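You operate a simulated robot arm through the tools that you are given. There is no shell and no other tool. Be economical: measure what you need, move in short steps, check, and stop when the job is done.

You are at the controls of a simulated two-armed robot. One attempt, no reset.

TASK
Trim the flow panel: 2 bar on its gauge, outlet flow 10 and seal flow 15 l/min.
Fine: the gas is on and stays on; pressure first, and again once the flows have pulled it down; the inlet line stays shut.

The check looks at the end state, three seconds after you hand in, the way a careful person would. Anything else that was tipped, shoved, dropped, spilled or broken makes it a failure. A push-on lid holds only when it is set on centred and level and pressed home; a screw cap is set on level and turned clockwise until tight.

THE ROBOT
Two 7-joint arms with fingered hands on one trunk that stands fixed in place. Base frame: the origin is at the foot of the trunk, x ahead of it, y to its left, z up. Lengths are in m, angles in degrees, forces in N, time in s.
The left shoulder is at [0.025, 0.092, 1.311], the right one opposite. With the tool pointing down near the work surface each hand reaches from about 0.3 to 0.54 m from the base axis, measured 20 degrees to its own side. Payload 2.1 kg a hand.
Tool frame (each hand has its own): the origin (TCP) lies between the finger pads and is the grasp point; the fingertips stand 0.02 m ahead of it; z points along the fingers, y is the line along which they close. The gripper opens to 0.068 m. The gripper's body begins 0.023 m behind the TCP. The gripper is a hand of 5 fingers: y runs from the thumb to the fingers, the wrist lies at [-0.01, -0.079, -0.131] in the tool frame, and closing takes about 1.5 s.
Orientation is told as [roll, pitch, yaw] about the base's x, y, z axes, in that order, counted from this pose: with the fingers straight down and the wrist toward the robot, the tool's x, y and z point along [0, 1, 0], [1, 0, 0] and [0, 0, -1] of the base frame.

THE INTERFACE
- The arms move only by the tool send_rows. It takes "left_plan", "right_plan" or both (then of equal length, played together; a hand with none holds still); each is one flat list of numbers, 6 for each row, row after row: the shift along the tool's x, y, z in mm, then the turn, a rotation vector about the tool's x, y, z in degrees. In form: [tx, ty, tz, rx, ry, rz, tx, ty, tz, rx, ry, rz, ...]. A call has 1 to 20 rows; each row is the pose to reach, as a shift and turn from the pose commanded when the call began, along the tool's axes at that moment. "left_claw" and "right_claw" are, for a hand that has rows, the opening, from 0 (shut) to 1 (fully open), set as the call begins (left out, the last holds). A row lasts 0.2 s, in which the tool goes at most 0.05 m and 8.6 degrees; a call with a longer step from one row to the next is refused whole, and so is a gripper value outside its range. Where a pose cannot be reached the arm comes as near as it can. A force on the tool above 40 N (or 10 N above the force at the start of the call, whichever is more), or a blocked arm, ends the call early, and 0.2 s more pass. Each finger travels about 0.153 m/s and halts on what it meets, pressing with about 26 N; the grip force reading is that of the motor and also rises with nothing between the fingers. The clock runs only during rows and for 0.2 s after the last one: add rows that repeat a pose to give the fingers time. It gives the time, the measured TCP pose, the force on the tool (base axes), the opening and the grip force at its end, in the units of the frame above (readings bear some noise), with the torque about the TCP (base axes, N m) and any sound that the robot's microphone picked up.
- Cameras (640 x 400 px; columns grow to the right, rows downward): "scene" is now at [0.108, -0.0096, 1.484]; the picture's right is [-0.11, -0.99, 0.00], its down [-0.38, 0.04, -0.92] and it looks along [0.92, -0.10, -0.38] (base axes); focal length 328 px, centre (320, 200). "left" rides on the left gripper at [-0.054, -0.058, -0.072] in its tool frame; the picture's right is [-0.57, -0.39, 0.73], its down [0.73, -0.64, 0.23] and it looks along [0.38, 0.66, 0.65] (tool axes); focal length 226 px, centre (320, 200). "right" rides on the right gripper at [0.054, -0.058, -0.072] in its tool frame; the picture's right is [-0.57, 0.39, -0.73], its down [-0.73, -0.64, 0.23] and it looks along [-0.38, 0.66, 0.65] (tool axes); focal length 226 px, centre (320, 200). There is no depth. A picture from a camera that has moved, and an enlarged one, comes with that camera's place and axes in the base frame and with its lens.
- capture(camera): a new picture of that camera. It takes no simulated time.
- lift_body(by): slides the trunk up (or, below 0, down) by that many m; the arms and the scene camera ride with it, the base frame stays. It gives what a move gives, with no picture.
- curl_fingers(index, middle, ring, little, thumb_bend, thumb_turn, hand): sets how far each is bent, from 0 (flat) to 1 (curled in); at 0.3 the hand is open as for a grip, at 0.7 the pads meet at the TCP. One left out holds its place. A second passes; each finger stops where it meets its share of the squeeze, and holds until it gets a number again. A gripper value or a shape takes the hand back. It gives what a move gives, with no picture; readings hold the bend of each and the force on index, middle, ring, little, thumb and palm. thumb_turn goes from beside the hand (0) to across from the fingers (1), as for a grip.
- hand_shape(shape, hand): the hand has 5 fingers and takes this shape, open, in about a second: jaw (thumb against the fingers, like two jaws); tri (thumb and two fingers); tip (a fingertip pinch); poke (one finger out to press); point (the index stretched); flat (the hand flat); cup (the hand cupped); fist (a fist). The gripper value then closes the fingers along that shape, each until it touches; the sizes above hold for jaw. It gives what a move gives, with no picture.
- aim_head(pan, tilt): turns the head with the scene camera to pan (to the left, within 86 degrees either way) and tilt (down, from -29 to 69), counted from straight ahead of the robot. It gives what a move gives.
- inspect(camera, box): a new picture of the part [left, top, right, bottom] of that camera's present view, enlarged. It takes no simulated time.
- hand_in(): hands the job in; it is judged then, once.

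Go step by step. Nothing tells you positions but the pictures and the camera data: compare them with the known pose of the tool, close in by small moves and look again before you grip or let go. The budget is 120 turns and 74 pictures, counting those below and the enlarged ones. Unless the task says otherwise, let go and move clear before handing in, and close with one line.

The tools are called after "Request:" as a command line: name --argument value ..., lists and objects as JSON in quotes. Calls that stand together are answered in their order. send_rows: Moves the arms, as the interface text tells. Its arguments: {"type":"object","properties":{"left_plan":{"type":"array"},"left_claw":{"type":"number"},"right_plan":{"type":"array"},"right_claw":{"type":"number"}},"required":[]} The other tools are called the same way: lift_body (by) slides the trunk up or down; hand_shape (shape, hand) gives the hand a shape; curl_fingers (index, middle, ring, little, thumb_bend, thumb_turn, hand) moves the fingers one by one; aim_head (pan, tilt) turns the head that bears the scene camera; capture (camera) takes a picture; inspect (camera, box) takes an enlarged picture of a part of a camera's view; hand_in () hands the job in.

At the start:

```text
t: 0.0
left_eef_pos: [0.4024, 0.0999, 1.3697]
left_tool_rot: [0.0, -0.1, 0.0]
left_ft_force: [0.3, 0.3, 0.6]
left_ft_torque: [-0.01, 0.0, 0.03]
left_finger_gap: 0.0678
left_gripper_force: 0.1
left_shape: jaw
left_bend: [0.3, 0.3, 0.3, 0.3, 0.3, 0.98]
left_finger forces: [0.0, 0.0, 0.0, 0.1, 0.0, 0.0]
right_eef_pos: [0.3454, -0.2282, 1.2614]
right_tool_rot: [0.0, 0.0, 0.2]
right_ft_force: [-0.1, 0.4, -0.2]
right_ft_torque: [-0.01, -0.01, 0.0]
right_finger_gap: 0.0677
right_gripper_force: 0.1
right_shape: jaw
right_bend: [0.3, 0.3, 0.3, 0.3, 0.3, 0.98]
right_finger forces: [0.0, 0.0, 0.0, 0.0, 0.0, 0.0]
trunk travel left (down, up): [-0.55, 0.354]
head pan, tilt: [-6.2, 22.6]
```

scene: 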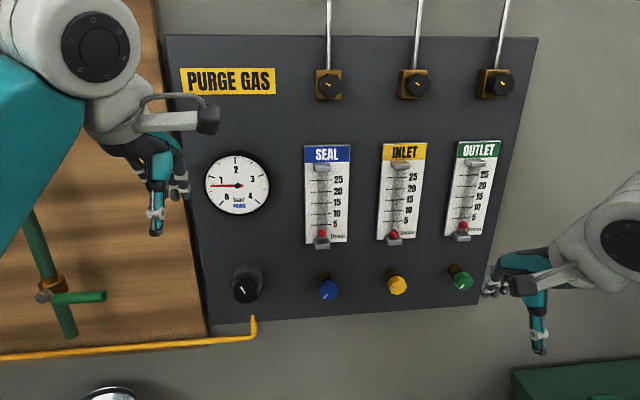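
right: 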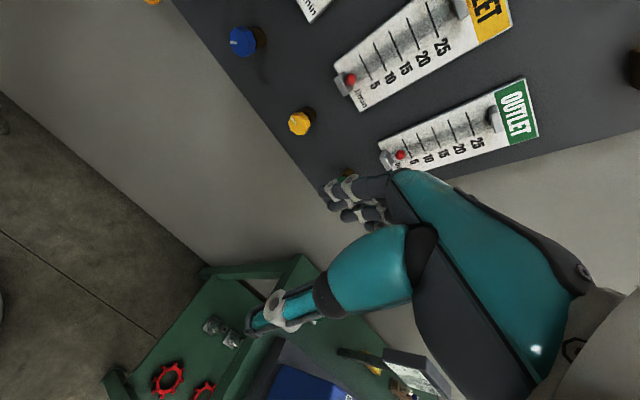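
left: 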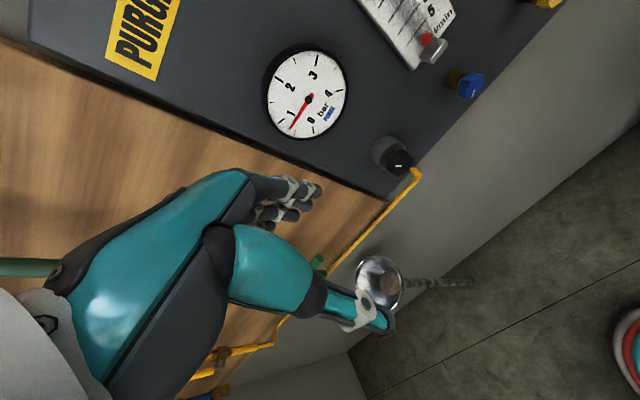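

I see a vertical panel roughly 0.57 m ahead. Its black regulator knob is near y 0.06, z 1.16, and the blue, yellow and green flow knobs follow to the right. I'll look closer before moving.

Request:
inspect --camera "scene" --box '[190, 130, 350, 330]'

Request:
inspect --camera "scene" --box '[300, 60, 520, 300]'

```text
2.00 times, centred on (270, 230) of scene
camera zoom: at [0.108, -0.0096, 1.484], right [-0.11, -0.99, 0.0], down [-0.38, 0.04, -0.92], along [0.92, -0.1, -0.38], focal length 657 px, centre (420, 140)
```

zoom: 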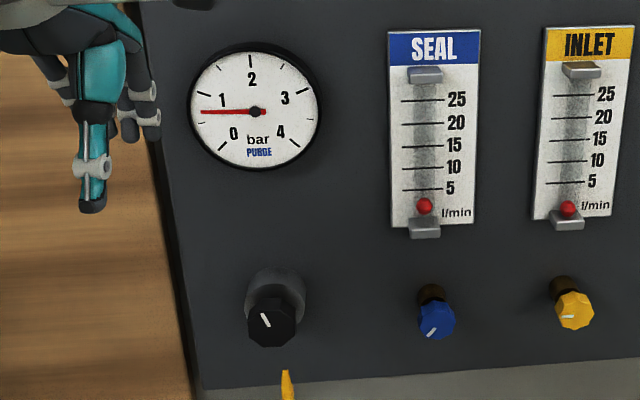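

```text
1.67 times, centred on (410, 180) of scene
camera zoom: at [0.108, -0.0096, 1.484], right [-0.11, -0.99, 0.0], down [-0.38, 0.04, -0.92], along [0.92, -0.1, -0.38], focal length 548 px, centre (170, 233)
```

zoom: 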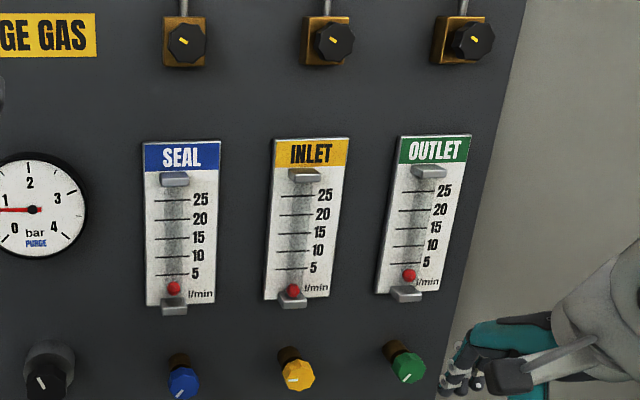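

The gauge reads about 0.7 bar and all the flows sit near zero. I'll turn the left hand to point at the panel, in front of the black knob but well short of it.

Request:
send_rows --left_plan '[-3, 0, 17, -7.5, 0, 0, -7, 0, 35, -15, 0, 0, -10, 0, 52, -22.5, 0, 0, -13, 0, 70, -30, 0, 0, -17, 0, 87, -37.5, 0, 0, -20, 0, 105, -45, 0, 0, -23, 0, 122, -52.5, 0, 0, -27, 0, 140, -60, 0, 0, -30, 0, 157, -67.5, 0, 0, -33, 0, 175, -75, 0, 0, -37, 0, 192, -82.5, 0, 0, -40, 0, 210, -90, 0, 0, -40, 0, 210, -90, 0, 0]' --left_claw 1

```text
t: 2.8
left_eef_pos: [0.4015, 0.059, 1.1599]
left_tool_rot: [119.2, -90.0, -119.4]
left_ft_force: [0.0, 0.5, -0.4]
left_ft_torque: [0.03, 0.01, 0.01]
left_finger_gap: 0.0677
left_gripper_force: 0.0
left_shape: jaw
left_bend: [0.3, 0.3, 0.3, 0.3, 0.3, 0.98]
left_finger forces: [0.0, 0.0, 0.1, 0.0, 0.0, 0.0]
right_eef_pos: [0.347, -0.2263, 1.262]
right_tool_rot: [0.0, 0.0, 0.1]
right_ft_force: [-0.2, -0.4, 0.9]
right_ft_torque: [-0.02, 0.02, -0.01]
right_finger_gap: 0.0676
right_gripper_force: 0.1
right_shape: jaw
right_bend: [0.3, 0.3, 0.3, 0.3, 0.3, 0.98]
right_finger forces: [0.0, 0.0, 0.0, 0.0, 0.0, 0.1]
trunk travel left (down, up): [-0.55, 0.354]
head pan, tilt: [-6.2, 22.6]
```

Request:
capture --camera "scene"

Request:
capture --camera "left"

```text
68 pictures are left
camera scene: at [0.1079, -0.0095, 1.484], right [-0.11, -0.99, 0.0], down [-0.38, 0.04, -0.92], along [0.92, -0.1, -0.38], focal length 328 px, centre (320, 200)
```

scene: 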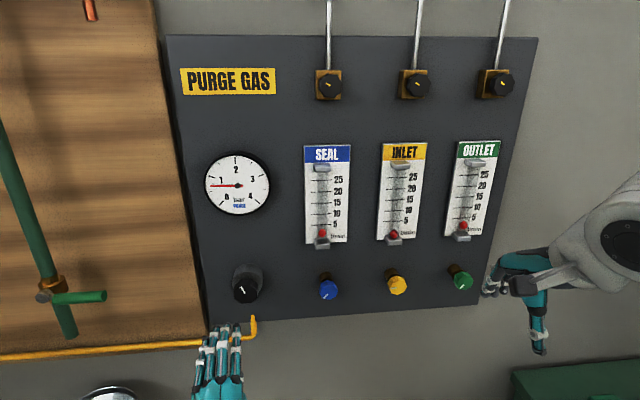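

```text
67 pictures are left
camera left: at [0.3302, 0.0055, 1.1012], right [0.73, -0.57, -0.39], down [0.23, 0.73, -0.64], along [0.65, 0.38, 0.66], focal length 226 px, centre (320, 200)
```

left: 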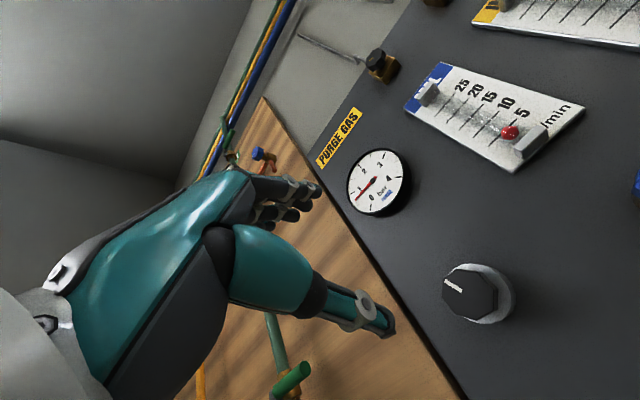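

The triangulated black knob front is about (0.586, 0.068, 1.13). I'll line the left hand up at that height and stop about 6 cm short.

Request:
send_rows --left_plan '[3, -10, 30, 0, 0, 0, 6, -20, 60, 0, 0, 0, 9, -28, 90, 0, 0, 0, 9, -28, 118, 0, 0, 0, 9, -28, 118, 0, 0, 0]'

Request:
capture --camera "scene"

Request:
capture --camera "left"

```text
t: 4.0
left_eef_pos: [0.4927, 0.0699, 1.1439]
left_tool_rot: [-146.0, -90.0, 146.0]
left_ft_force: [0.0, -0.5, 0.3]
left_ft_torque: [-0.03, 0.01, -0.01]
left_finger_gap: 0.068
left_gripper_force: 0.0
left_shape: jaw
left_bend: [0.3, 0.3, 0.3, 0.3, 0.3, 0.98]
left_finger forces: [0.0, 0.0, 0.0, 0.0, 0.0, 0.0]
left hand out of reach, approached as far as the arm can: row 3, 4, 5
right_eef_pos: [0.3452, -0.2279, 1.2617]
right_tool_rot: [0.0, 0.0, 0.1]
right_ft_force: [0.2, -0.1, -0.1]
right_ft_torque: [-0.03, -0.01, -0.01]
right_finger_gap: 0.0676
right_gripper_force: 0.2
right_shape: jaw
right_bend: [0.3, 0.3, 0.3, 0.3, 0.3, 0.98]
right_finger forces: [0.0, 0.0, 0.0, 0.1, 0.0, 0.0]
trunk travel left (down, up): [-0.55, 0.354]
head pan, tilt: [-6.2, 22.6]
```

```text
66 pictures are left
camera scene: at [0.1079, -0.0096, 1.484], right [-0.11, -0.99, 0.0], down [-0.38, 0.04, -0.92], along [0.92, -0.1, -0.38], focal length 328 px, centre (320, 200)
```

scene: 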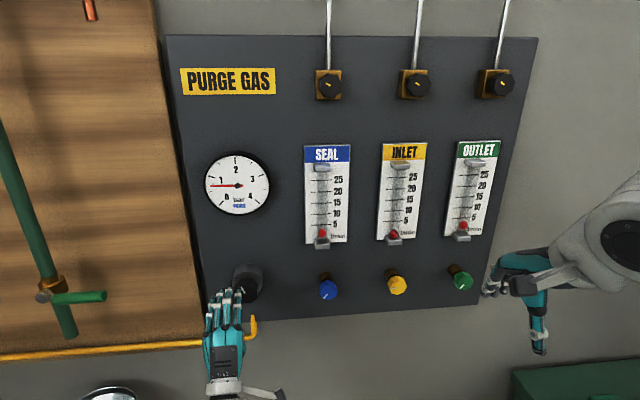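

```text
65 pictures are left
camera left: at [0.4211, 0.0161, 1.0853], right [0.73, -0.57, -0.39], down [0.23, 0.73, -0.64], along [0.65, 0.38, 0.66], focal length 226 px, centre (320, 200)
```

left: 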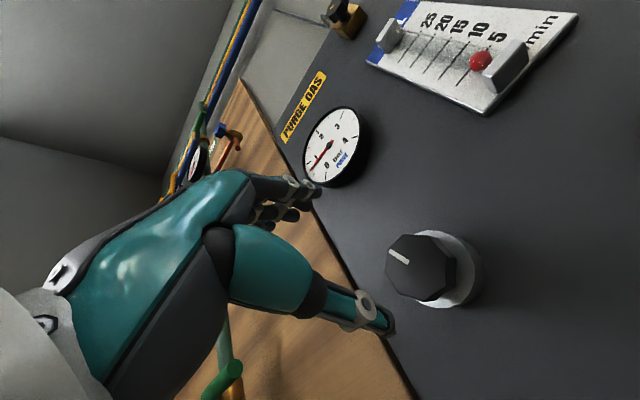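

The arm is too short from this height, so I need the trunk lower, putting the shoulder level with the wrist. I'll pull the left hand back and up first, then look down for anything the trunk or arms could hit.

Request:
send_rows --left_plan '[0, 0, -30, 0, 0, 0, 0, 0, -70, 0, 0, 0, 0, 40, -110, 0, 0, 0, 0, 80, -110, 0, 0, 0, 0, 120, -110, 0, 0, 0, 0, 160, -110, 0, 0, 0, 0, 200, -110, 0, 0, 0, 0, 240, -110, 0, 0, 0]'

Request:
aim_head --pan -15 --tilt 55

Request:
capture --camera "scene"

Request:
capture --camera "right"

```text
refused: row 3 steps farther than a row can; nothing moved
```

```text
t: 5.0
left_eef_pos: [0.493, 0.0691, 1.1427]
left_tool_rot: [20.4, -90.1, -20.4]
left_ft_force: [-0.7, 0.0, 0.8]
left_ft_torque: [-0.03, -0.01, 0.02]
left_finger_gap: 0.0677
left_gripper_force: 0.1
left_shape: jaw
left_bend: [0.3, 0.3, 0.3, 0.3, 0.3, 0.98]
left_finger forces: [0.0, 0.1, 0.1, 0.1, 0.1, 0.1]
right_eef_pos: [0.3467, -0.2277, 1.2619]
right_tool_rot: [0.1, 0.0, 0.1]
right_ft_force: [-0.4, 0.4, -0.1]
right_ft_torque: [0.01, -0.01, -0.01]
right_finger_gap: 0.0677
right_gripper_force: 0.0
right_shape: jaw
right_bend: [0.3, 0.3, 0.3, 0.3, 0.3, 0.98]
right_finger forces: [0.0, 0.0, 0.1, 0.0, 0.1, 0.0]
trunk travel left (down, up): [-0.55, 0.354]
head pan, tilt: [-15.0, 55.0]
```

```text
64 pictures are left
camera scene: at [0.0855, -0.0183, 1.4361], right [-0.26, -0.97, 0.0], down [-0.79, 0.21, -0.57], along [0.55, -0.15, -0.82], focal length 328 px, centre (320, 200)
```

scene: 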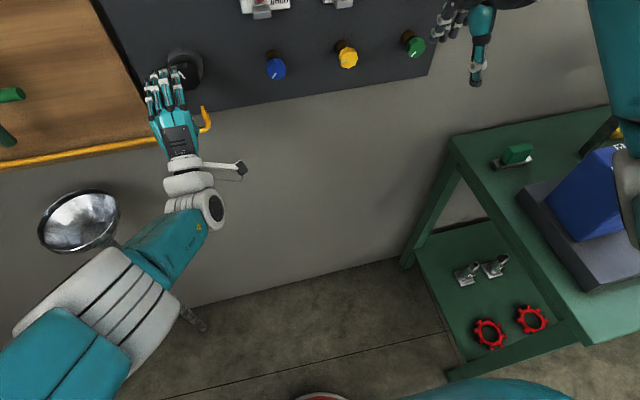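

```text
63 pictures are left
camera right: at [0.2869, -0.1735, 1.3337], right [0.39, -0.56, 0.73], down [-0.64, -0.73, -0.23], along [0.66, -0.38, -0.65], focal length 226 px, centre (320, 200)
```

right: 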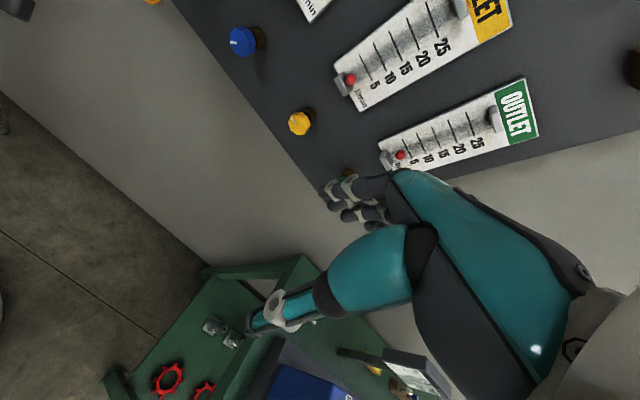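

The way down is clear: the table edge is well outside the elbow's reach and the basin is off to the left. I'll retract and raise the left hand, point the right hand forward too, then lower the trunk 0.25 m.

Request:
send_rows --left_plan '[0, 0, -30, 0, 0, 0, 0, 0, -70, 0, 0, 0, 0, 25, -100, 0, 0, 0, 0, 50, -110, 0, 0, 0, 0, 75, -110, 0, 0, 0, 0, 100, -110, 0, 0, 0, 0, 125, -110, 0, 0, 0, 0, 150, -110, 0, 0, 0, 0, 175, -110, 0, 0, 0, 0, 200, -110, 0, 0, 0, 0, 225, -110, 0, 0, 0, 0, 250, -110, 0, 0, 0]' --right_plan '[-2, 3, -12, -7.5, 0, 0, -4, 5, -23, -15, 0, 0, -6, 8, -35, -22.5, 0, 0, -8, 10, -47, -30, 0, 0, -10, 13, -58, -37.5, 0, 0, -12, 15, -70, -45, 0, 0, -13, 18, -82, -52.5, 0, 0, -15, 20, -93, -60, 0, 0, -17, 23, -105, -67.5, 0, 0, -18, 25, -117, -75, 0, 0, -20, 28, -128, -82.5, 0, 0, -22, 30, -140, -90, 0, 0]'

Request:
lift_body --by -0.25

Request:
aim_head --pan -9 --tilt 5

Request:
capture --camera "scene"

Request:
capture --camera "right"

```text
t: 7.6
left_eef_pos: [0.3812, 0.0696, 1.3931]
left_tool_rot: [9.0, -89.8, -9.1]
left_ft_force: [-0.5, 0.3, -0.2]
left_ft_torque: [-0.02, 0.0, 0.0]
left_finger_gap: 0.068
left_gripper_force: 0.1
left_shape: jaw
left_bend: [0.3, 0.3, 0.3, 0.3, 0.3, 0.98]
left_finger forces: [0.1, 0.0, 0.0, 0.0, 0.1, 0.1]
right_eef_pos: [0.3756, -0.2491, 1.4017]
right_tool_rot: [-146.6, -89.9, 146.6]
right_ft_force: [0.5, 0.9, -0.4]
right_ft_torque: [-0.02, 0.02, 0.01]
right_finger_gap: 0.0676
right_gripper_force: 0.0
right_shape: jaw
right_bend: [0.3, 0.3, 0.3, 0.3, 0.3, 0.98]
right_finger forces: [0.0, 0.0, 0.0, 0.0, 0.1, 0.0]
trunk travel left (down, up): [-0.55, 0.354]
head pan, tilt: [-15.0, 55.0]
```

```text
t: 10.2
left_eef_pos: [0.3824, 0.0683, 1.1438]
left_tool_rot: [2.7, -90.0, -2.5]
left_ft_force: [0.2, -0.5, 0.4]
left_ft_torque: [0.04, 0.03, -0.04]
left_finger_gap: 0.0678
left_gripper_force: 0.0
left_shape: jaw
left_bend: [0.3, 0.3, 0.3, 0.3, 0.3, 0.98]
left_finger forces: [0.0, 0.1, 0.0, 0.0, 0.0, 0.0]
right_eef_pos: [0.3757, -0.2494, 1.1524]
right_tool_rot: [-96.2, -89.9, 96.3]
right_ft_force: [0.4, 0.5, 0.5]
right_ft_torque: [0.04, 0.0, 0.0]
right_finger_gap: 0.0677
right_gripper_force: 0.1
right_shape: jaw
right_bend: [0.3, 0.3, 0.3, 0.3, 0.3, 0.98]
right_finger forces: [0.1, 0.1, 0.0, 0.0, 0.1, 0.0]
trunk travel left (down, up): [-0.3, 0.604]
head pan, tilt: [-15.0, 55.0]
```

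```text
t: 11.3
left_eef_pos: [0.3828, 0.0705, 1.142]
left_tool_rot: [24.2, -90.1, -24.1]
left_ft_force: [0.5, -0.2, 0.0]
left_ft_torque: [0.02, -0.02, 0.01]
left_finger_gap: 0.0677
left_gripper_force: 0.1
left_shape: jaw
left_bend: [0.3, 0.3, 0.3, 0.3, 0.3, 0.98]
left_finger forces: [0.0, 0.0, 0.1, 0.0, 0.0, 0.0]
right_eef_pos: [0.376, -0.2504, 1.1531]
right_tool_rot: [-63.0, -90.0, 63.0]
right_ft_force: [-0.2, 0.1, 0.5]
right_ft_torque: [0.0, -0.02, -0.01]
right_finger_gap: 0.0673
right_gripper_force: 0.2
right_shape: jaw
right_bend: [0.3, 0.3, 0.3, 0.3, 0.3, 0.98]
right_finger forces: [0.0, 0.0, 0.0, 0.1, 0.0, 0.1]
trunk travel left (down, up): [-0.3, 0.604]
head pan, tilt: [-9.0, 5.0]
```

```text
62 pictures are left
camera scene: at [0.1328, -0.014, 1.261], right [-0.16, -0.99, 0.0], down [-0.09, 0.01, -1.0], along [0.98, -0.16, -0.09], focal length 328 px, centre (320, 200)
```

scene: 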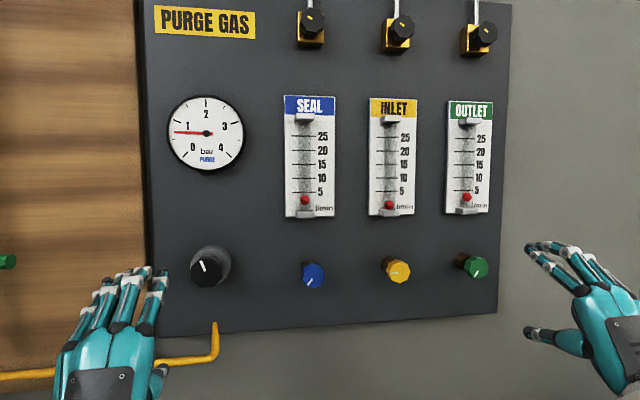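

```text
61 pictures are left
camera right: at [0.3033, -0.1954, 1.0935], right [-0.73, -0.57, 0.39], down [0.23, -0.73, -0.64], along [0.65, -0.38, 0.66], focal length 226 px, centre (320, 200)
```

right: 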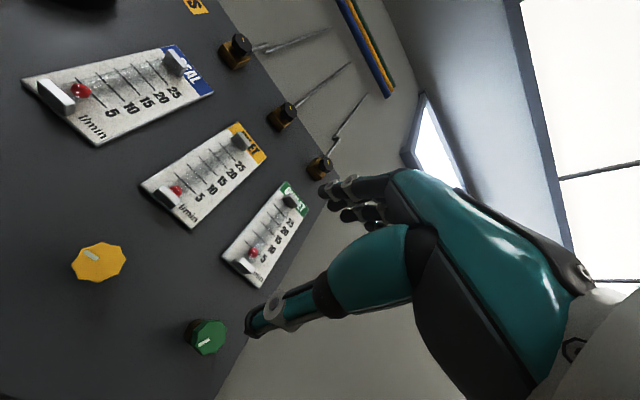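

The level view puts the black knob front at about (0.586, 0.070, 1.125). I'll advance the left hand to x 0.53 at that height.

Request:
send_rows --left_plan '[0, -6, 30, 0, 0, 0, 0, -12, 65, 0, 0, 0, 0, -17, 100, 0, 0, 0, 0, -17, 130, 0, 0, 0, 0, -17, 145, 0, 0, 0, 0, -17, 145, 0, 0, 0]'

Request:
capture --camera "scene"

Request:
capture --camera "left"

```text
t: 12.7
left_eef_pos: [0.5269, 0.0695, 1.1246]
left_tool_rot: [-40.0, -90.1, 40.2]
left_ft_force: [0.0, 0.7, 0.4]
left_ft_torque: [-0.01, -0.02, 0.02]
left_finger_gap: 0.0679
left_gripper_force: 0.0
left_shape: jaw
left_bend: [0.3, 0.3, 0.3, 0.3, 0.3, 0.98]
left_finger forces: [0.0, 0.1, 0.0, 0.0, 0.0, 0.1]
right_eef_pos: [0.3766, -0.2497, 1.1524]
right_tool_rot: [-58.8, -90.0, 58.8]
right_ft_force: [0.5, -0.2, -0.1]
right_ft_torque: [0.04, -0.02, -0.03]
right_finger_gap: 0.0677
right_gripper_force: 0.1
right_shape: jaw
right_bend: [0.3, 0.3, 0.3, 0.3, 0.3, 0.98]
right_finger forces: [0.1, 0.1, 0.1, 0.0, 0.0, 0.0]
trunk travel left (down, up): [-0.3, 0.604]
head pan, tilt: [-9.0, 5.0]
```

```text
60 pictures are left
camera scene: at [0.1329, -0.014, 1.2611], right [-0.16, -0.99, 0.0], down [-0.09, 0.01, -1.0], along [0.98, -0.16, -0.09], focal length 328 px, centre (320, 200)
```

scene: 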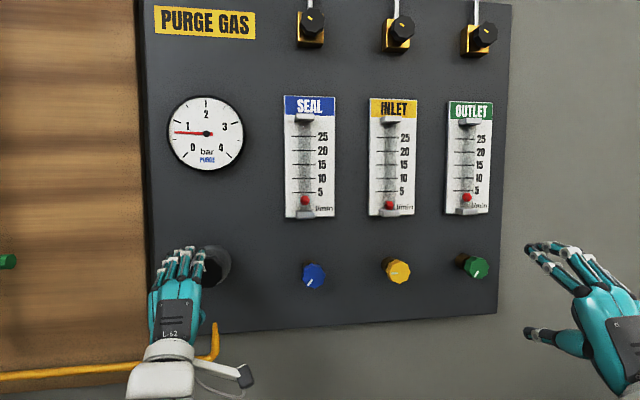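

```text
59 pictures are left
camera left: at [0.4566, 0.0162, 1.0668], right [0.73, -0.57, -0.39], down [0.23, 0.73, -0.64], along [0.65, 0.38, 0.66], focal length 226 px, centre (320, 200)
```

left: 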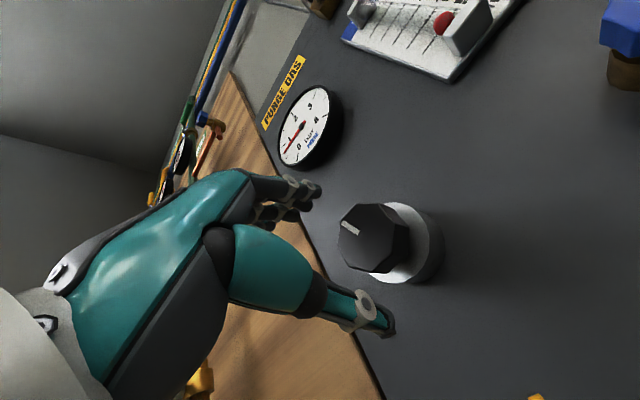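

The hand is roughly coaxial with the knob, perhaps a few millimetres low. I'll move in around the knob and look before closing.

Request:
send_rows --left_plan '[-2, 7, 10, 0, 0, 0, -4, 7, 25, 0, 0, 0, -4, 7, 40, 0, 0, 0, -4, 7, 40, 0, 0, 0]'

Request:
inspect --camera "scene" --box '[120, 210, 280, 310]'

Request:
capture --camera "left"

```text
t: 13.7
left_eef_pos: [0.5683, 0.0645, 1.1337]
left_tool_rot: [22.3, -90.0, -22.3]
left_ft_force: [-0.4, -0.6, -0.5]
left_ft_torque: [0.01, 0.01, 0.02]
left_finger_gap: 0.0678
left_gripper_force: 0.0
left_shape: jaw
left_bend: [0.3, 0.3, 0.3, 0.3, 0.3, 0.98]
left_finger forces: [0.0, 0.0, 0.0, 0.0, 0.0, 0.0]
right_eef_pos: [0.3749, -0.248, 1.1522]
right_tool_rot: [-58.2, -90.0, 58.3]
right_ft_force: [-0.7, -0.1, 0.1]
right_ft_torque: [-0.02, 0.01, 0.0]
right_finger_gap: 0.0678
right_gripper_force: 0.0
right_shape: jaw
right_bend: [0.3, 0.3, 0.3, 0.3, 0.3, 0.98]
right_finger forces: [0.0, 0.0, 0.0, 0.1, 0.0, 0.0]
trunk travel left (down, up): [-0.3, 0.604]
head pan, tilt: [-9.0, 5.0]
```

```text
4.00 times, centred on (200, 260) of scene
camera zoom: at [0.1329, -0.014, 1.2611], right [-0.16, -0.99, 0.0], down [-0.09, 0.01, -1.0], along [0.98, -0.16, -0.09], focal length 1314 px, centre (800, -40)
```

zoom: 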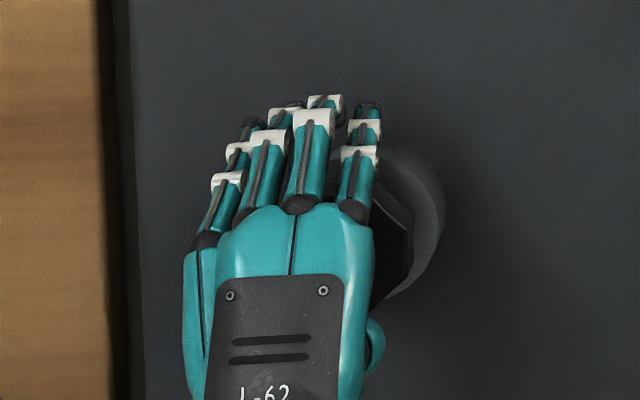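

```text
57 pictures are left
camera left: at [0.4961, 0.0106, 1.0739], right [0.73, -0.57, -0.39], down [0.23, 0.73, -0.64], along [0.65, 0.38, 0.66], focal length 226 px, centre (320, 200)
```

left: 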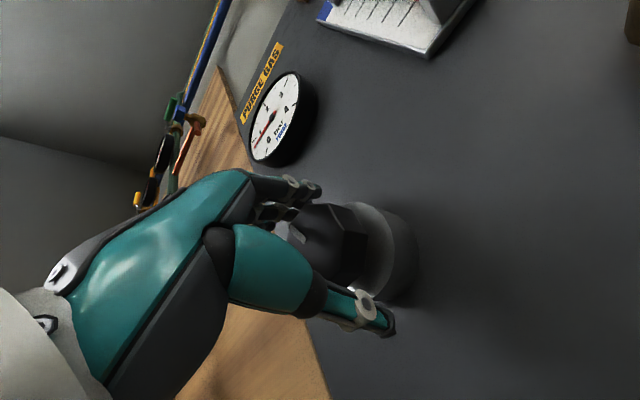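

The knob sits between thumb and fingers, with index and middle straddling its axis. I'll close the hand.

Request:
send_rows --left_plan '[0, 0, 0, 0, 0, 0, 0, 0, 0, 0, 0, 0, 0, 0, 0, 0, 0, 0, 0, 0, 0, 0, 0, 0, 0, 0, 0, 0, 0, 0, 0, 0, 0, 0, 0, 0, 0, 0, 0, 0, 0, 0]' --left_claw 0

Request:
capture --camera "left"

```text
t: 15.3
left_eef_pos: [0.5698, 0.0634, 1.13]
left_tool_rot: [4.4, -89.9, -4.3]
left_ft_force: [11.4, -0.2, -2.4]
left_ft_torque: [0.0, 0.1, -0.02]
left_finger_gap: 0.0296
left_gripper_force: 25.7
left_shape: jaw
left_bend: [0.74, 0.54, 0.56, 0.56, 0.71, 0.99]
left_finger forces: [13.0, 6.6, 2.8, 0.1, 26.0, 0.0]
right_eef_pos: [0.3783, -0.2484, 1.1513]
right_tool_rot: [-18.0, -90.0, 18.1]
right_ft_force: [0.5, 0.3, 0.2]
right_ft_torque: [-0.04, -0.01, 0.0]
right_finger_gap: 0.0676
right_gripper_force: 0.1
right_shape: jaw
right_bend: [0.3, 0.3, 0.3, 0.3, 0.3, 0.98]
right_finger forces: [0.1, 0.0, 0.1, 0.1, 0.1, 0.0]
trunk travel left (down, up): [-0.3, 0.604]
head pan, tilt: [-9.0, 5.0]
```

```text
56 pictures are left
camera left: at [0.498, 0.0107, 1.0727], right [0.73, -0.57, -0.39], down [0.23, 0.73, -0.64], along [0.65, 0.38, 0.66], focal length 226 px, centre (320, 200)
```

left: 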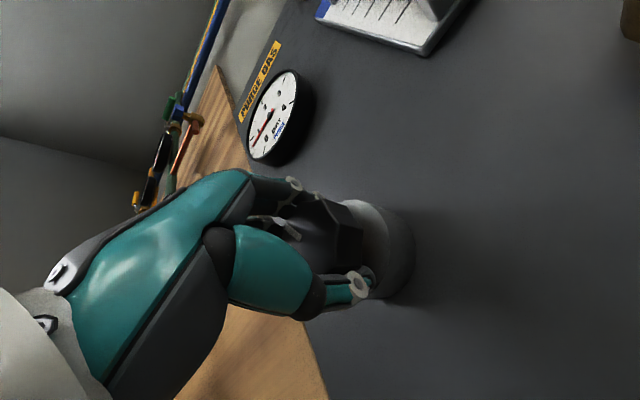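

The grip is firm (26 N). I'll turn clockwise 25° and watch the gauge.

Request:
send_rows --left_plan '[-0.2, -1, 0, 0, 0, 8.3, -0.4, -2, 0, 0, 0, 16.6, -0.7, -2.8, 0, 0, 0, 25, -0.7, -2.8, 0, 0, 0, 25, -0.7, -2.8, 0, 0, 0, 25]'

Request:
capture --camera "scene"

Request:
capture --camera "left"

```text
t: 16.5
left_eef_pos: [0.5692, 0.0653, 1.1297]
left_tool_rot: [89.7, -65.0, -89.7]
left_ft_force: [18.8, 0.9, 7.9]
left_ft_torque: [-0.04, 0.08, 0.05]
left_finger_gap: 0.0284
left_gripper_force: 25.6
left_shape: jaw
left_bend: [0.74, 0.53, 0.58, 0.56, 0.72, 0.98]
left_finger forces: [17.5, 9.7, 4.9, 0.0, 24.0, 0.0]
right_eef_pos: [0.379, -0.2495, 1.1518]
right_tool_rot: [-17.6, -89.8, 17.6]
right_ft_force: [0.7, 0.4, 0.6]
right_ft_torque: [-0.02, 0.02, -0.01]
right_finger_gap: 0.0676
right_gripper_force: 0.0
right_shape: jaw
right_bend: [0.3, 0.3, 0.3, 0.3, 0.3, 0.98]
right_finger forces: [0.1, 0.0, 0.1, 0.1, 0.0, 0.0]
trunk travel left (down, up): [-0.3, 0.604]
head pan, tilt: [-9.0, 5.0]
```

```text
55 pictures are left
camera scene: at [0.1355, -0.0139, 1.2609], right [-0.16, -0.99, 0.0], down [-0.09, 0.01, -1.0], along [0.98, -0.16, -0.09], focal length 328 px, centre (320, 200)
```

scene: 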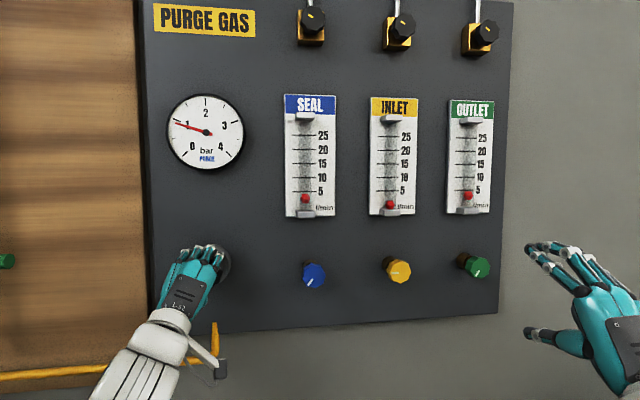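

```text
54 pictures are left
camera left: at [0.4976, 0.041, 1.0532], right [0.73, -0.35, -0.59], down [0.23, 0.94, -0.27], along [0.65, 0.06, 0.76], focal length 226 px, centre (320, 200)
```

left: 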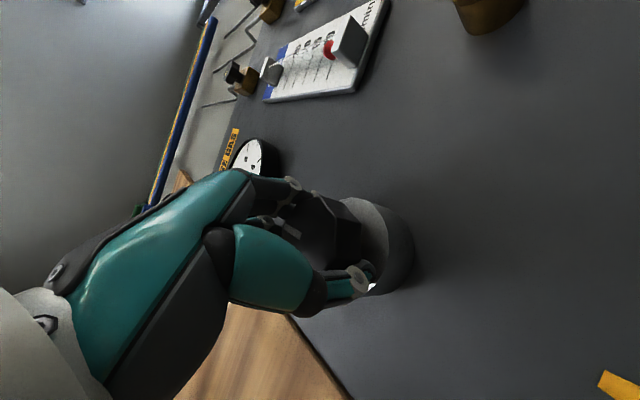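

Clockwise raises pressure, by about 0.28 bar for the 25°; it now reads about 0.95. I'll turn 50° more with the same grip.

Request:
send_rows --left_plan '[-0.3, -0.9, 0, 0, 0, 8, -0.5, -1.8, 0, 0, 0, 16, -0.7, -2.8, 0, 0, 0, 24, -0.7, -3.7, 0, 0, 0, 32, -0.5, -4.6, 0, 0, 0, 40, -0.2, -5.6, 0, 0, 0, 48, -0.2, -5.8, 0, 0, 0, 50, -0.2, -5.8, 0, 0, 0, 50]'

Request:
capture --camera "scene"

```text
t: 18.3
left_eef_pos: [0.5691, 0.0679, 1.1235]
left_tool_rot: [89.9, -15.0, -89.9]
left_ft_force: [22.6, -6.8, 13.1]
left_ft_torque: [0.03, 0.07, 0.11]
left_finger_gap: 0.0281
left_gripper_force: 26.5
left_shape: jaw
left_bend: [0.74, 0.5, 0.49, 0.56, 0.72, 1.0]
left_finger forces: [15.4, 11.7, 6.1, 0.1, 23.8, 0.1]
right_eef_pos: [0.3783, -0.2499, 1.1516]
right_tool_rot: [5.5, -89.9, -5.4]
right_ft_force: [-0.1, -0.4, 0.7]
right_ft_torque: [0.02, 0.03, 0.02]
right_finger_gap: 0.0678
right_gripper_force: 0.0
right_shape: jaw
right_bend: [0.3, 0.3, 0.3, 0.3, 0.3, 0.98]
right_finger forces: [0.0, 0.0, 0.0, 0.0, 0.0, 0.0]
trunk travel left (down, up): [-0.3, 0.604]
head pan, tilt: [-9.0, 5.0]
```

```text
53 pictures are left
camera scene: at [0.1355, -0.0152, 1.2608], right [-0.16, -0.99, 0.0], down [-0.09, 0.01, -1.0], along [0.98, -0.16, -0.09], focal length 328 px, centre (320, 200)
```

scene: 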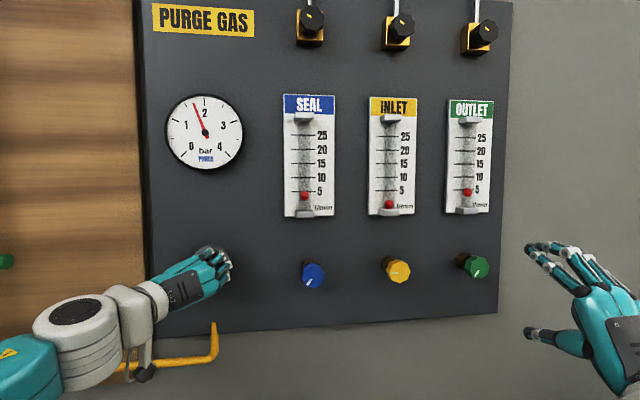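

It now reads about 1.7 bar, so 20° more should reach about 2.

Request:
send_rows --left_plan '[-0.3, -0.9, 0, 0, 0, 7, -0.5, -1.8, 0, 0, 0, 14, -0.7, -2.4, 0, 0, 0, 20, -0.7, -2.4, 0, 0, 0, 20]'

Request:
inspect --camera "scene" --box '[150, 80, 350, 220]'

```text
t: 19.3
left_eef_pos: [0.5701, 0.0692, 1.1232]
left_tool_rot: [89.9, 5.1, -89.9]
left_ft_force: [22.7, -6.8, 17.5]
left_ft_torque: [-0.05, 0.01, 0.08]
left_finger_gap: 0.027
left_gripper_force: 26.2
left_shape: jaw
left_bend: [0.74, 0.5, 0.47, 0.57, 0.72, 1.0]
left_finger forces: [12.9, 10.9, 6.3, 1.7, 27.3, 0.0]
right_eef_pos: [0.3778, -0.2515, 1.1515]
right_tool_rot: [7.0, -89.8, -6.8]
right_ft_force: [-0.1, -0.8, 0.6]
right_ft_torque: [0.0, 0.0, 0.02]
right_finger_gap: 0.0676
right_gripper_force: 0.0
right_shape: jaw
right_bend: [0.3, 0.3, 0.3, 0.3, 0.3, 0.98]
right_finger forces: [0.0, 0.0, 0.1, 0.1, 0.1, 0.0]
trunk travel left (down, up): [-0.3, 0.604]
head pan, tilt: [-9.0, 5.0]
```

```text
2.86 times, centred on (250, 150) of scene
camera zoom: at [0.1353, -0.0152, 1.2609], right [-0.16, -0.99, 0.0], down [-0.09, 0.01, -1.0], along [0.98, -0.16, -0.09], focal length 938 px, centre (520, 343)
```

zoom: 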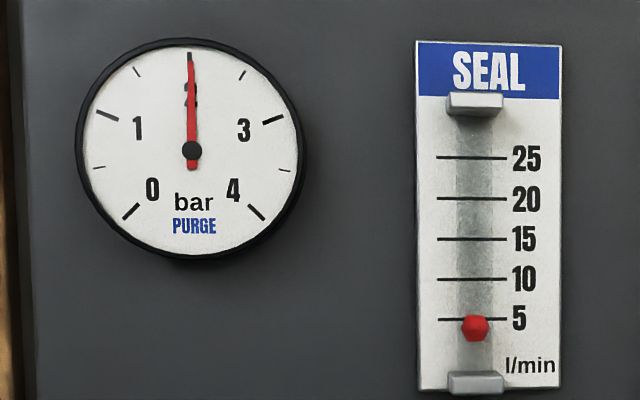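

The gauge now reads 2.0. I'll release the left hand and back it straight off, and roll the right hand +90° on its way toward the green knob at about (0.583, -0.335, 1.113), where reach will be tight.

Request:
send_rows --left_plan '[0, 0, 0, 0, 0, 0, 0, 0, 0, 0, 0, 0, 0, 0, 0, 0, 0, 0, 0, 0, 0, 0, 0, 0, 0, 0, 0, 0, 0, 0, 0, 0, -15, 0, 0, 0, 0, 0, -35, 0, 0, 0, 0, 0, -60, 0, 0, 0, 0, 0, -90, 0, 0, 0, 0, 0, -120, 0, 0, 0, 0, 0, -130, 0, 0, 0, 0, 0, -130, 0, 0, 0]' --left_claw 1 --right_plan '[0, 0, 0, 0, 0, 8, 0, 0, 0, 0, 0, 16, 0, 0, 0, 0, 0, 24, 0, 0, 0, 0, 0, 32, 0, 0, 0, 0, 0, 40, 0, 0, 0, 0, 0, 48, 0, 0, 0, 0, 0, 56, 0, 0, 0, 0, 0, 64, 0, 0, 0, 0, 0, 72, 0, 0, 0, 0, 0, 80, 0, 0, 0, 0, 0, 88, 0, 0, 0, 0, 0, 90]'

Request:
lift_body --by 0.05

Request:
capture --camera "scene"

Request:
capture --camera "right"

```text
t: 21.9
left_eef_pos: [0.437, 0.0715, 1.1252]
left_tool_rot: [90.0, 4.9, -89.9]
left_ft_force: [0.7, 0.6, 0.1]
left_ft_torque: [-0.02, 0.01, 0.0]
left_finger_gap: 0.0676
left_gripper_force: 0.1
left_shape: jaw
left_bend: [0.3, 0.3, 0.3, 0.3, 0.3, 0.98]
left_finger forces: [0.0, 0.0, 0.0, 0.1, 0.1, 0.0]
right_eef_pos: [0.3756, -0.2488, 1.1518]
right_tool_rot: [89.8, 0.0, -89.8]
right_ft_force: [0.0, 0.0, -0.1]
right_ft_torque: [0.01, -0.01, 0.02]
right_finger_gap: 0.0677
right_gripper_force: 0.1
right_shape: jaw
right_bend: [0.3, 0.3, 0.3, 0.3, 0.3, 0.98]
right_finger forces: [0.0, 0.0, 0.0, 0.0, 0.0, 0.0]
trunk travel left (down, up): [-0.3, 0.604]
head pan, tilt: [-9.0, 5.0]
```

```text
t: 22.9
left_eef_pos: [0.4365, 0.07, 1.1731]
left_tool_rot: [90.1, 4.9, -90.0]
left_ft_force: [0.7, 0.7, -0.4]
left_ft_torque: [0.02, -0.02, 0.01]
left_finger_gap: 0.0678
left_gripper_force: 0.0
left_shape: jaw
left_bend: [0.3, 0.3, 0.3, 0.3, 0.3, 0.98]
left_finger forces: [0.0, 0.0, 0.0, 0.1, 0.0, 0.0]
right_eef_pos: [0.3764, -0.2488, 1.2034]
right_tool_rot: [89.9, 0.0, -89.9]
right_ft_force: [-0.6, 0.5, 0.4]
right_ft_torque: [0.02, 0.01, 0.02]
right_finger_gap: 0.0678
right_gripper_force: 0.1
right_shape: jaw
right_bend: [0.3, 0.3, 0.3, 0.3, 0.3, 0.98]
right_finger forces: [0.0, 0.0, 0.0, 0.1, 0.0, 0.1]
trunk travel left (down, up): [-0.35, 0.554]
head pan, tilt: [-9.0, 5.0]
```

```text
51 pictures are left
camera scene: at [0.1256, -0.0138, 1.3115], right [-0.16, -0.99, 0.0], down [-0.09, 0.01, -1.0], along [0.98, -0.16, -0.09], focal length 328 px, centre (320, 200)
```

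scene: 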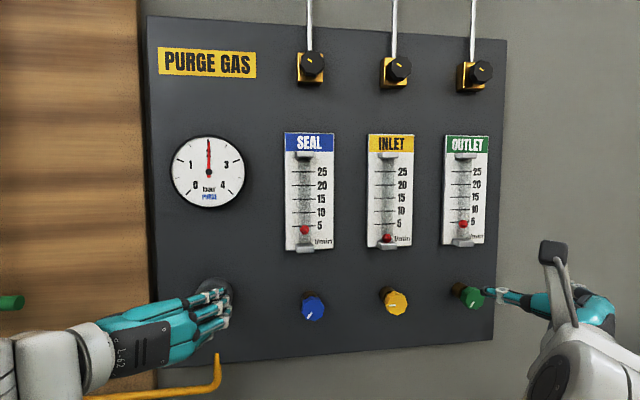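

```text
50 pictures are left
camera right: at [0.3036, -0.1913, 1.2562], right [-0.73, -0.39, -0.57], down [0.23, 0.64, -0.73], along [0.65, -0.66, -0.38], focal length 226 px, centre (320, 200)
```

right: 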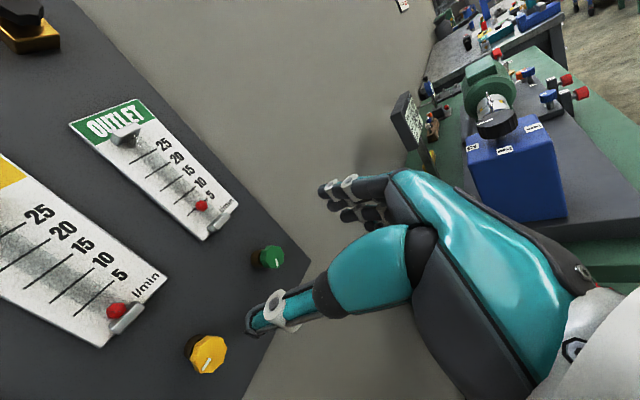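

The flows barely changed and pressure holds at 2. Next I'll bring the right hand in front of the green knob, still short of it.

Request:
send_rows --right_plan '[-18, 16, 25, 0, 0, 0, -36, 32, 50, 0, 0, 0, -54, 48, 75, 0, 0, 0, -72, 64, 100, 0, 0, 0, -88, 82, 125, 0, 0, 0, -88, 82, 144, 0, 0, 0, -88, 82, 144, 0, 0, 0]'

Request:
capture --camera "scene"

Request:
capture --camera "right"

```text
t: 24.5
left_eef_pos: [0.4364, 0.0702, 1.1731]
left_tool_rot: [90.1, 4.9, -90.0]
left_ft_force: [0.8, 0.3, -0.1]
left_ft_torque: [-0.01, 0.02, -0.02]
left_finger_gap: 0.0676
left_gripper_force: 0.1
left_shape: jaw
left_bend: [0.3, 0.3, 0.3, 0.3, 0.3, 0.98]
left_finger forces: [0.0, 0.0, 0.1, 0.0, 0.0, 0.0]
right_eef_pos: [0.5202, -0.3319, 1.1159]
right_tool_rot: [90.0, 0.0, -89.9]
right_ft_force: [0.4, 0.1, -1.2]
right_ft_torque: [-0.07, 0.01, -0.02]
right_finger_gap: 0.0675
right_gripper_force: 0.0
right_shape: jaw
right_bend: [0.3, 0.3, 0.3, 0.3, 0.3, 0.98]
right_finger forces: [0.1, 0.0, 0.0, 0.0, 0.1, 0.0]
trunk travel left (down, up): [-0.35, 0.554]
head pan, tilt: [-9.0, 5.0]
```

```text
49 pictures are left
camera scene: at [0.1255, -0.0138, 1.3115], right [-0.16, -0.99, 0.0], down [-0.09, 0.01, -1.0], along [0.98, -0.16, -0.09], focal length 328 px, centre (320, 200)
```

scene: 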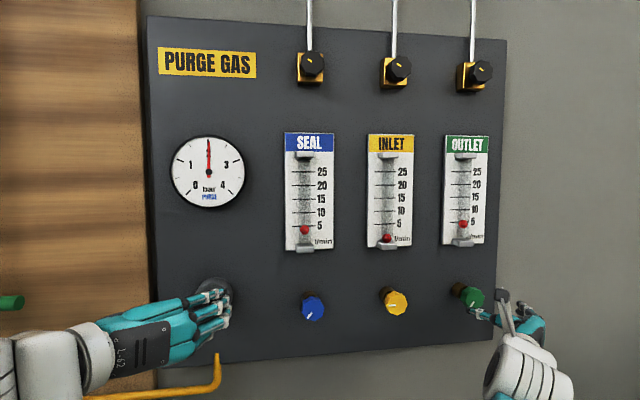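

```text
48 pictures are left
camera right: at [0.4481, -0.2745, 1.1699], right [-0.73, -0.39, -0.57], down [0.23, 0.64, -0.73], along [0.65, -0.66, -0.38], focal length 226 px, centre (320, 200)
```

right: 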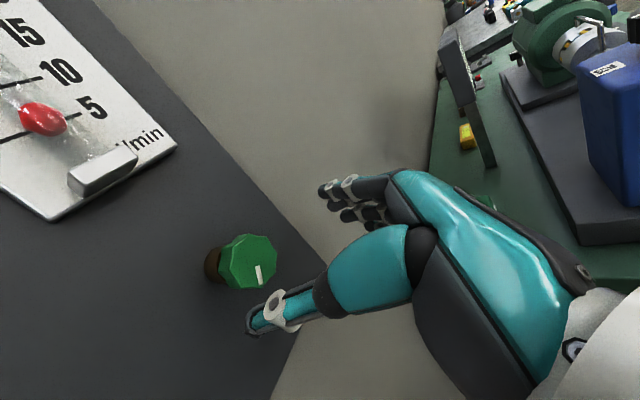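

The green knob appears about 11 mm left of the hand's axis. I'll shift over, advance to about x 0.565 around it, and check.

Request:
send_rows --right_plan '[2, -6, 0, 0, 0, 0, 4, -12, 0, 0, 0, 0, 4, -12, 15, 0, 0, 0, 4, -12, 30, 0, 0, 0, 4, -12, 45, 0, 0, 0, 4, -12, 45, 0, 0, 0]'

Request:
inspect --camera "scene" --box '[400, 240, 560, 340]'

Request:
capture --camera "right"

```text
t: 25.9
left_eef_pos: [0.4375, 0.0702, 1.1732]
left_tool_rot: [90.0, 5.0, -89.9]
left_ft_force: [-0.2, 0.7, 0.1]
left_ft_torque: [0.03, -0.03, -0.04]
left_finger_gap: 0.0679
left_gripper_force: 0.1
left_shape: jaw
left_bend: [0.3, 0.3, 0.3, 0.3, 0.3, 0.98]
left_finger forces: [0.1, 0.1, 0.0, 0.0, 0.1, 0.0]
right_eef_pos: [0.5667, -0.3182, 1.1198]
right_tool_rot: [90.1, 0.0, -89.9]
right_ft_force: [0.0, -1.0, -1.0]
right_ft_torque: [-0.02, -0.01, -0.03]
right_finger_gap: 0.0676
right_gripper_force: 0.0
right_shape: jaw
right_bend: [0.3, 0.3, 0.3, 0.3, 0.3, 0.98]
right_finger forces: [0.2, 0.0, 0.0, 0.1, 0.0, 0.0]
trunk travel left (down, up): [-0.35, 0.554]
head pan, tilt: [-9.0, 5.0]
```

```text
4.00 times, centred on (480, 290) of scene
camera zoom: at [0.1255, -0.0139, 1.3115], right [-0.16, -0.99, 0.0], down [-0.09, 0.01, -1.0], along [0.98, -0.16, -0.09], focal length 1314 px, centre (-320, -160)
```

zoom: 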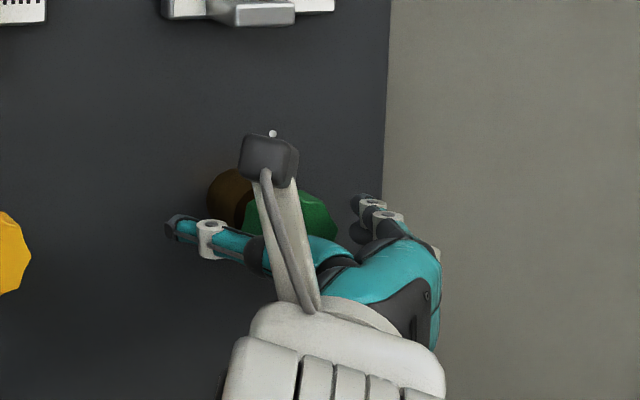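

```text
46 pictures are left
camera right: at [0.4923, -0.2614, 1.1731], right [-0.73, -0.39, -0.57], down [0.23, 0.64, -0.73], along [0.65, -0.66, -0.38], focal length 226 px, centre (320, 200)
```

right: 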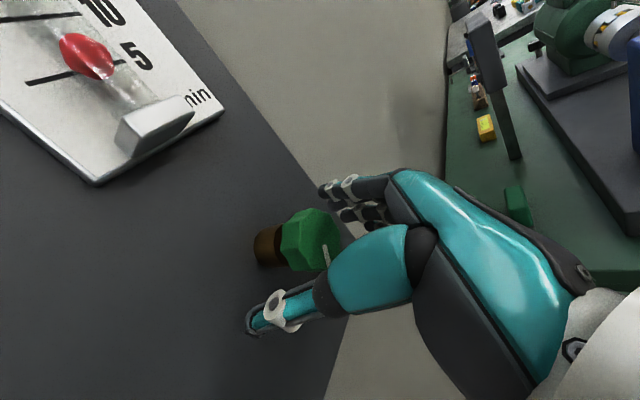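

The green knob now lies between thumb and fingers right at the grasp point. I'll go 6 mm deeper, close, and turn counter-clockwise 30°.

Request:
send_rows --right_plan '[0, 0, 3, 0, 0, 0, 0, 0, 6, 0, 0, 0, 0, 0, 6, 0, 0, 0]'

Request:
send_rows --right_plan '[0, 0, 0, 0, 0, 0, 0, 0, 0, 0, 0, 0, 0, 0, 0, 0, 0, 0, 0, 0, 0, 0, 0, 0, 0, 0, 0, 0, 0, 0, 0, 0, 0, 0, 0, 0, 0, 0, 0, 0, 0, 0]' --right_claw 0

Request:
capture --camera "right"

```text
t: 26.7
left_eef_pos: [0.4373, 0.0696, 1.1736]
left_tool_rot: [90.0, 5.1, -90.0]
left_ft_force: [0.4, 0.4, -0.7]
left_ft_torque: [-0.02, -0.01, -0.04]
left_finger_gap: 0.0677
left_gripper_force: 0.1
left_shape: jaw
left_bend: [0.3, 0.3, 0.3, 0.3, 0.3, 0.98]
left_finger forces: [0.0, 0.0, 0.0, 0.0, 0.0, 0.0]
right_eef_pos: [0.5716, -0.319, 1.118]
right_tool_rot: [90.0, -0.2, -89.9]
right_ft_force: [-0.3, 0.0, 1.1]
right_ft_torque: [0.04, 0.03, -0.04]
right_finger_gap: 0.0676
right_gripper_force: 0.1
right_shape: jaw
right_bend: [0.3, 0.3, 0.3, 0.3, 0.3, 0.98]
right_finger forces: [0.0, 0.1, 0.0, 0.1, 0.1, 0.0]
trunk travel left (down, up): [-0.35, 0.554]
head pan, tilt: [-9.0, 5.0]
```

```text
t: 28.3
left_eef_pos: [0.4386, 0.071, 1.1721]
left_tool_rot: [89.9, 4.9, -90.0]
left_ft_force: [0.2, 0.3, -0.7]
left_ft_torque: [0.03, 0.01, -0.01]
left_finger_gap: 0.0677
left_gripper_force: 0.0
left_shape: jaw
left_bend: [0.3, 0.3, 0.3, 0.3, 0.3, 0.98]
left_finger forces: [0.0, 0.0, 0.0, 0.0, 0.0, 0.0]
right_eef_pos: [0.572, -0.3202, 1.1182]
right_tool_rot: [90.0, -0.1, -89.9]
right_ft_force: [2.0, 2.5, 1.4]
right_ft_torque: [-0.01, -0.03, 0.08]
right_finger_gap: 0.0268
right_gripper_force: 25.7
right_shape: jaw
right_bend: [0.74, 0.42, 0.47, 0.44, 0.76, 1.0]
right_finger forces: [11.2, 7.0, 2.6, 0.0, 22.2, 0.1]
trunk travel left (down, up): [-0.35, 0.554]
head pan, tilt: [-9.0, 5.0]
```

```text
45 pictures are left
camera right: at [0.4985, -0.2608, 1.1723], right [-0.73, -0.39, -0.57], down [0.23, 0.64, -0.73], along [0.65, -0.66, -0.38], focal length 226 px, centre (320, 200)
```

right: 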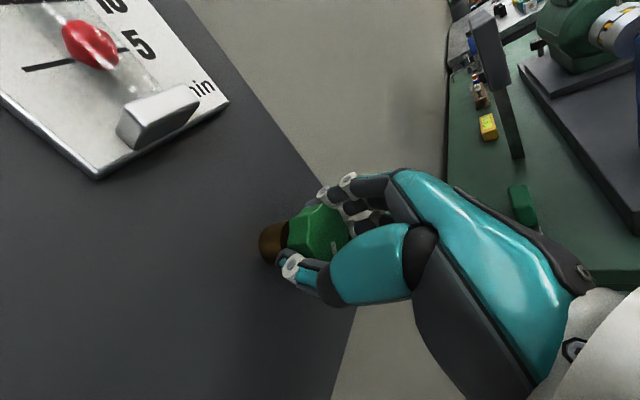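

The grip is good. Now I'll turn 30° counter-clockwise.

Request:
send_rows --right_plan '[0, -0.5, 0, 0, 0, -7.5, -0.1, -1, 0, 0, 0, -15, -0.3, -1.5, 0, 0, 0, -22.5, -0.5, -2, 0, 0, 0, -30, -0.5, -2, 0, 0, 0, -30, -0.5, -2, 0, 0, 0, -30]'

Request:
capture --camera "scene"

```text
t: 29.7
left_eef_pos: [0.4378, 0.0691, 1.1731]
left_tool_rot: [90.0, 5.0, -90.0]
left_ft_force: [0.4, -0.1, 0.0]
left_ft_torque: [0.02, -0.01, 0.02]
left_finger_gap: 0.0678
left_gripper_force: 0.3
left_shape: jaw
left_bend: [0.3, 0.3, 0.3, 0.3, 0.3, 0.98]
left_finger forces: [0.0, 0.0, 0.1, 0.1, 0.1, 0.1]
right_eef_pos: [0.5724, -0.3172, 1.1168]
right_tool_rot: [89.8, -30.2, -89.8]
right_ft_force: [5.9, -1.0, -9.1]
right_ft_torque: [0.11, 0.13, -0.01]
right_finger_gap: 0.0253
right_gripper_force: 26.1
right_shape: jaw
right_bend: [0.74, 0.43, 0.47, 0.44, 0.76, 1.0]
right_finger forces: [9.5, 6.7, 5.7, 0.0, 21.8, 0.0]
trunk travel left (down, up): [-0.35, 0.554]
head pan, tilt: [-9.0, 5.0]
```

```text
44 pictures are left
camera scene: at [0.1275, -0.0146, 1.3113], right [-0.16, -0.99, 0.0], down [-0.09, 0.01, -1.0], along [0.98, -0.16, -0.09], focal length 328 px, centre (320, 200)
```

scene: 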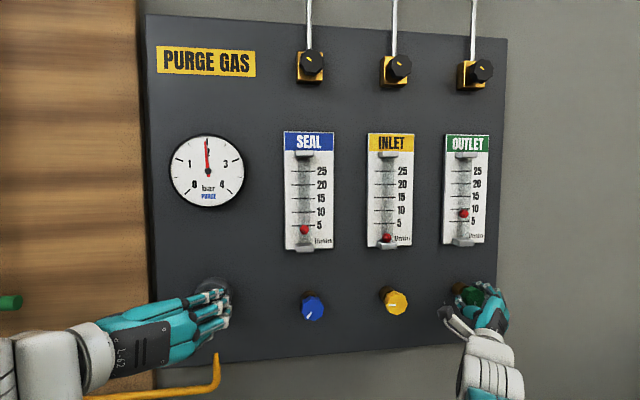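

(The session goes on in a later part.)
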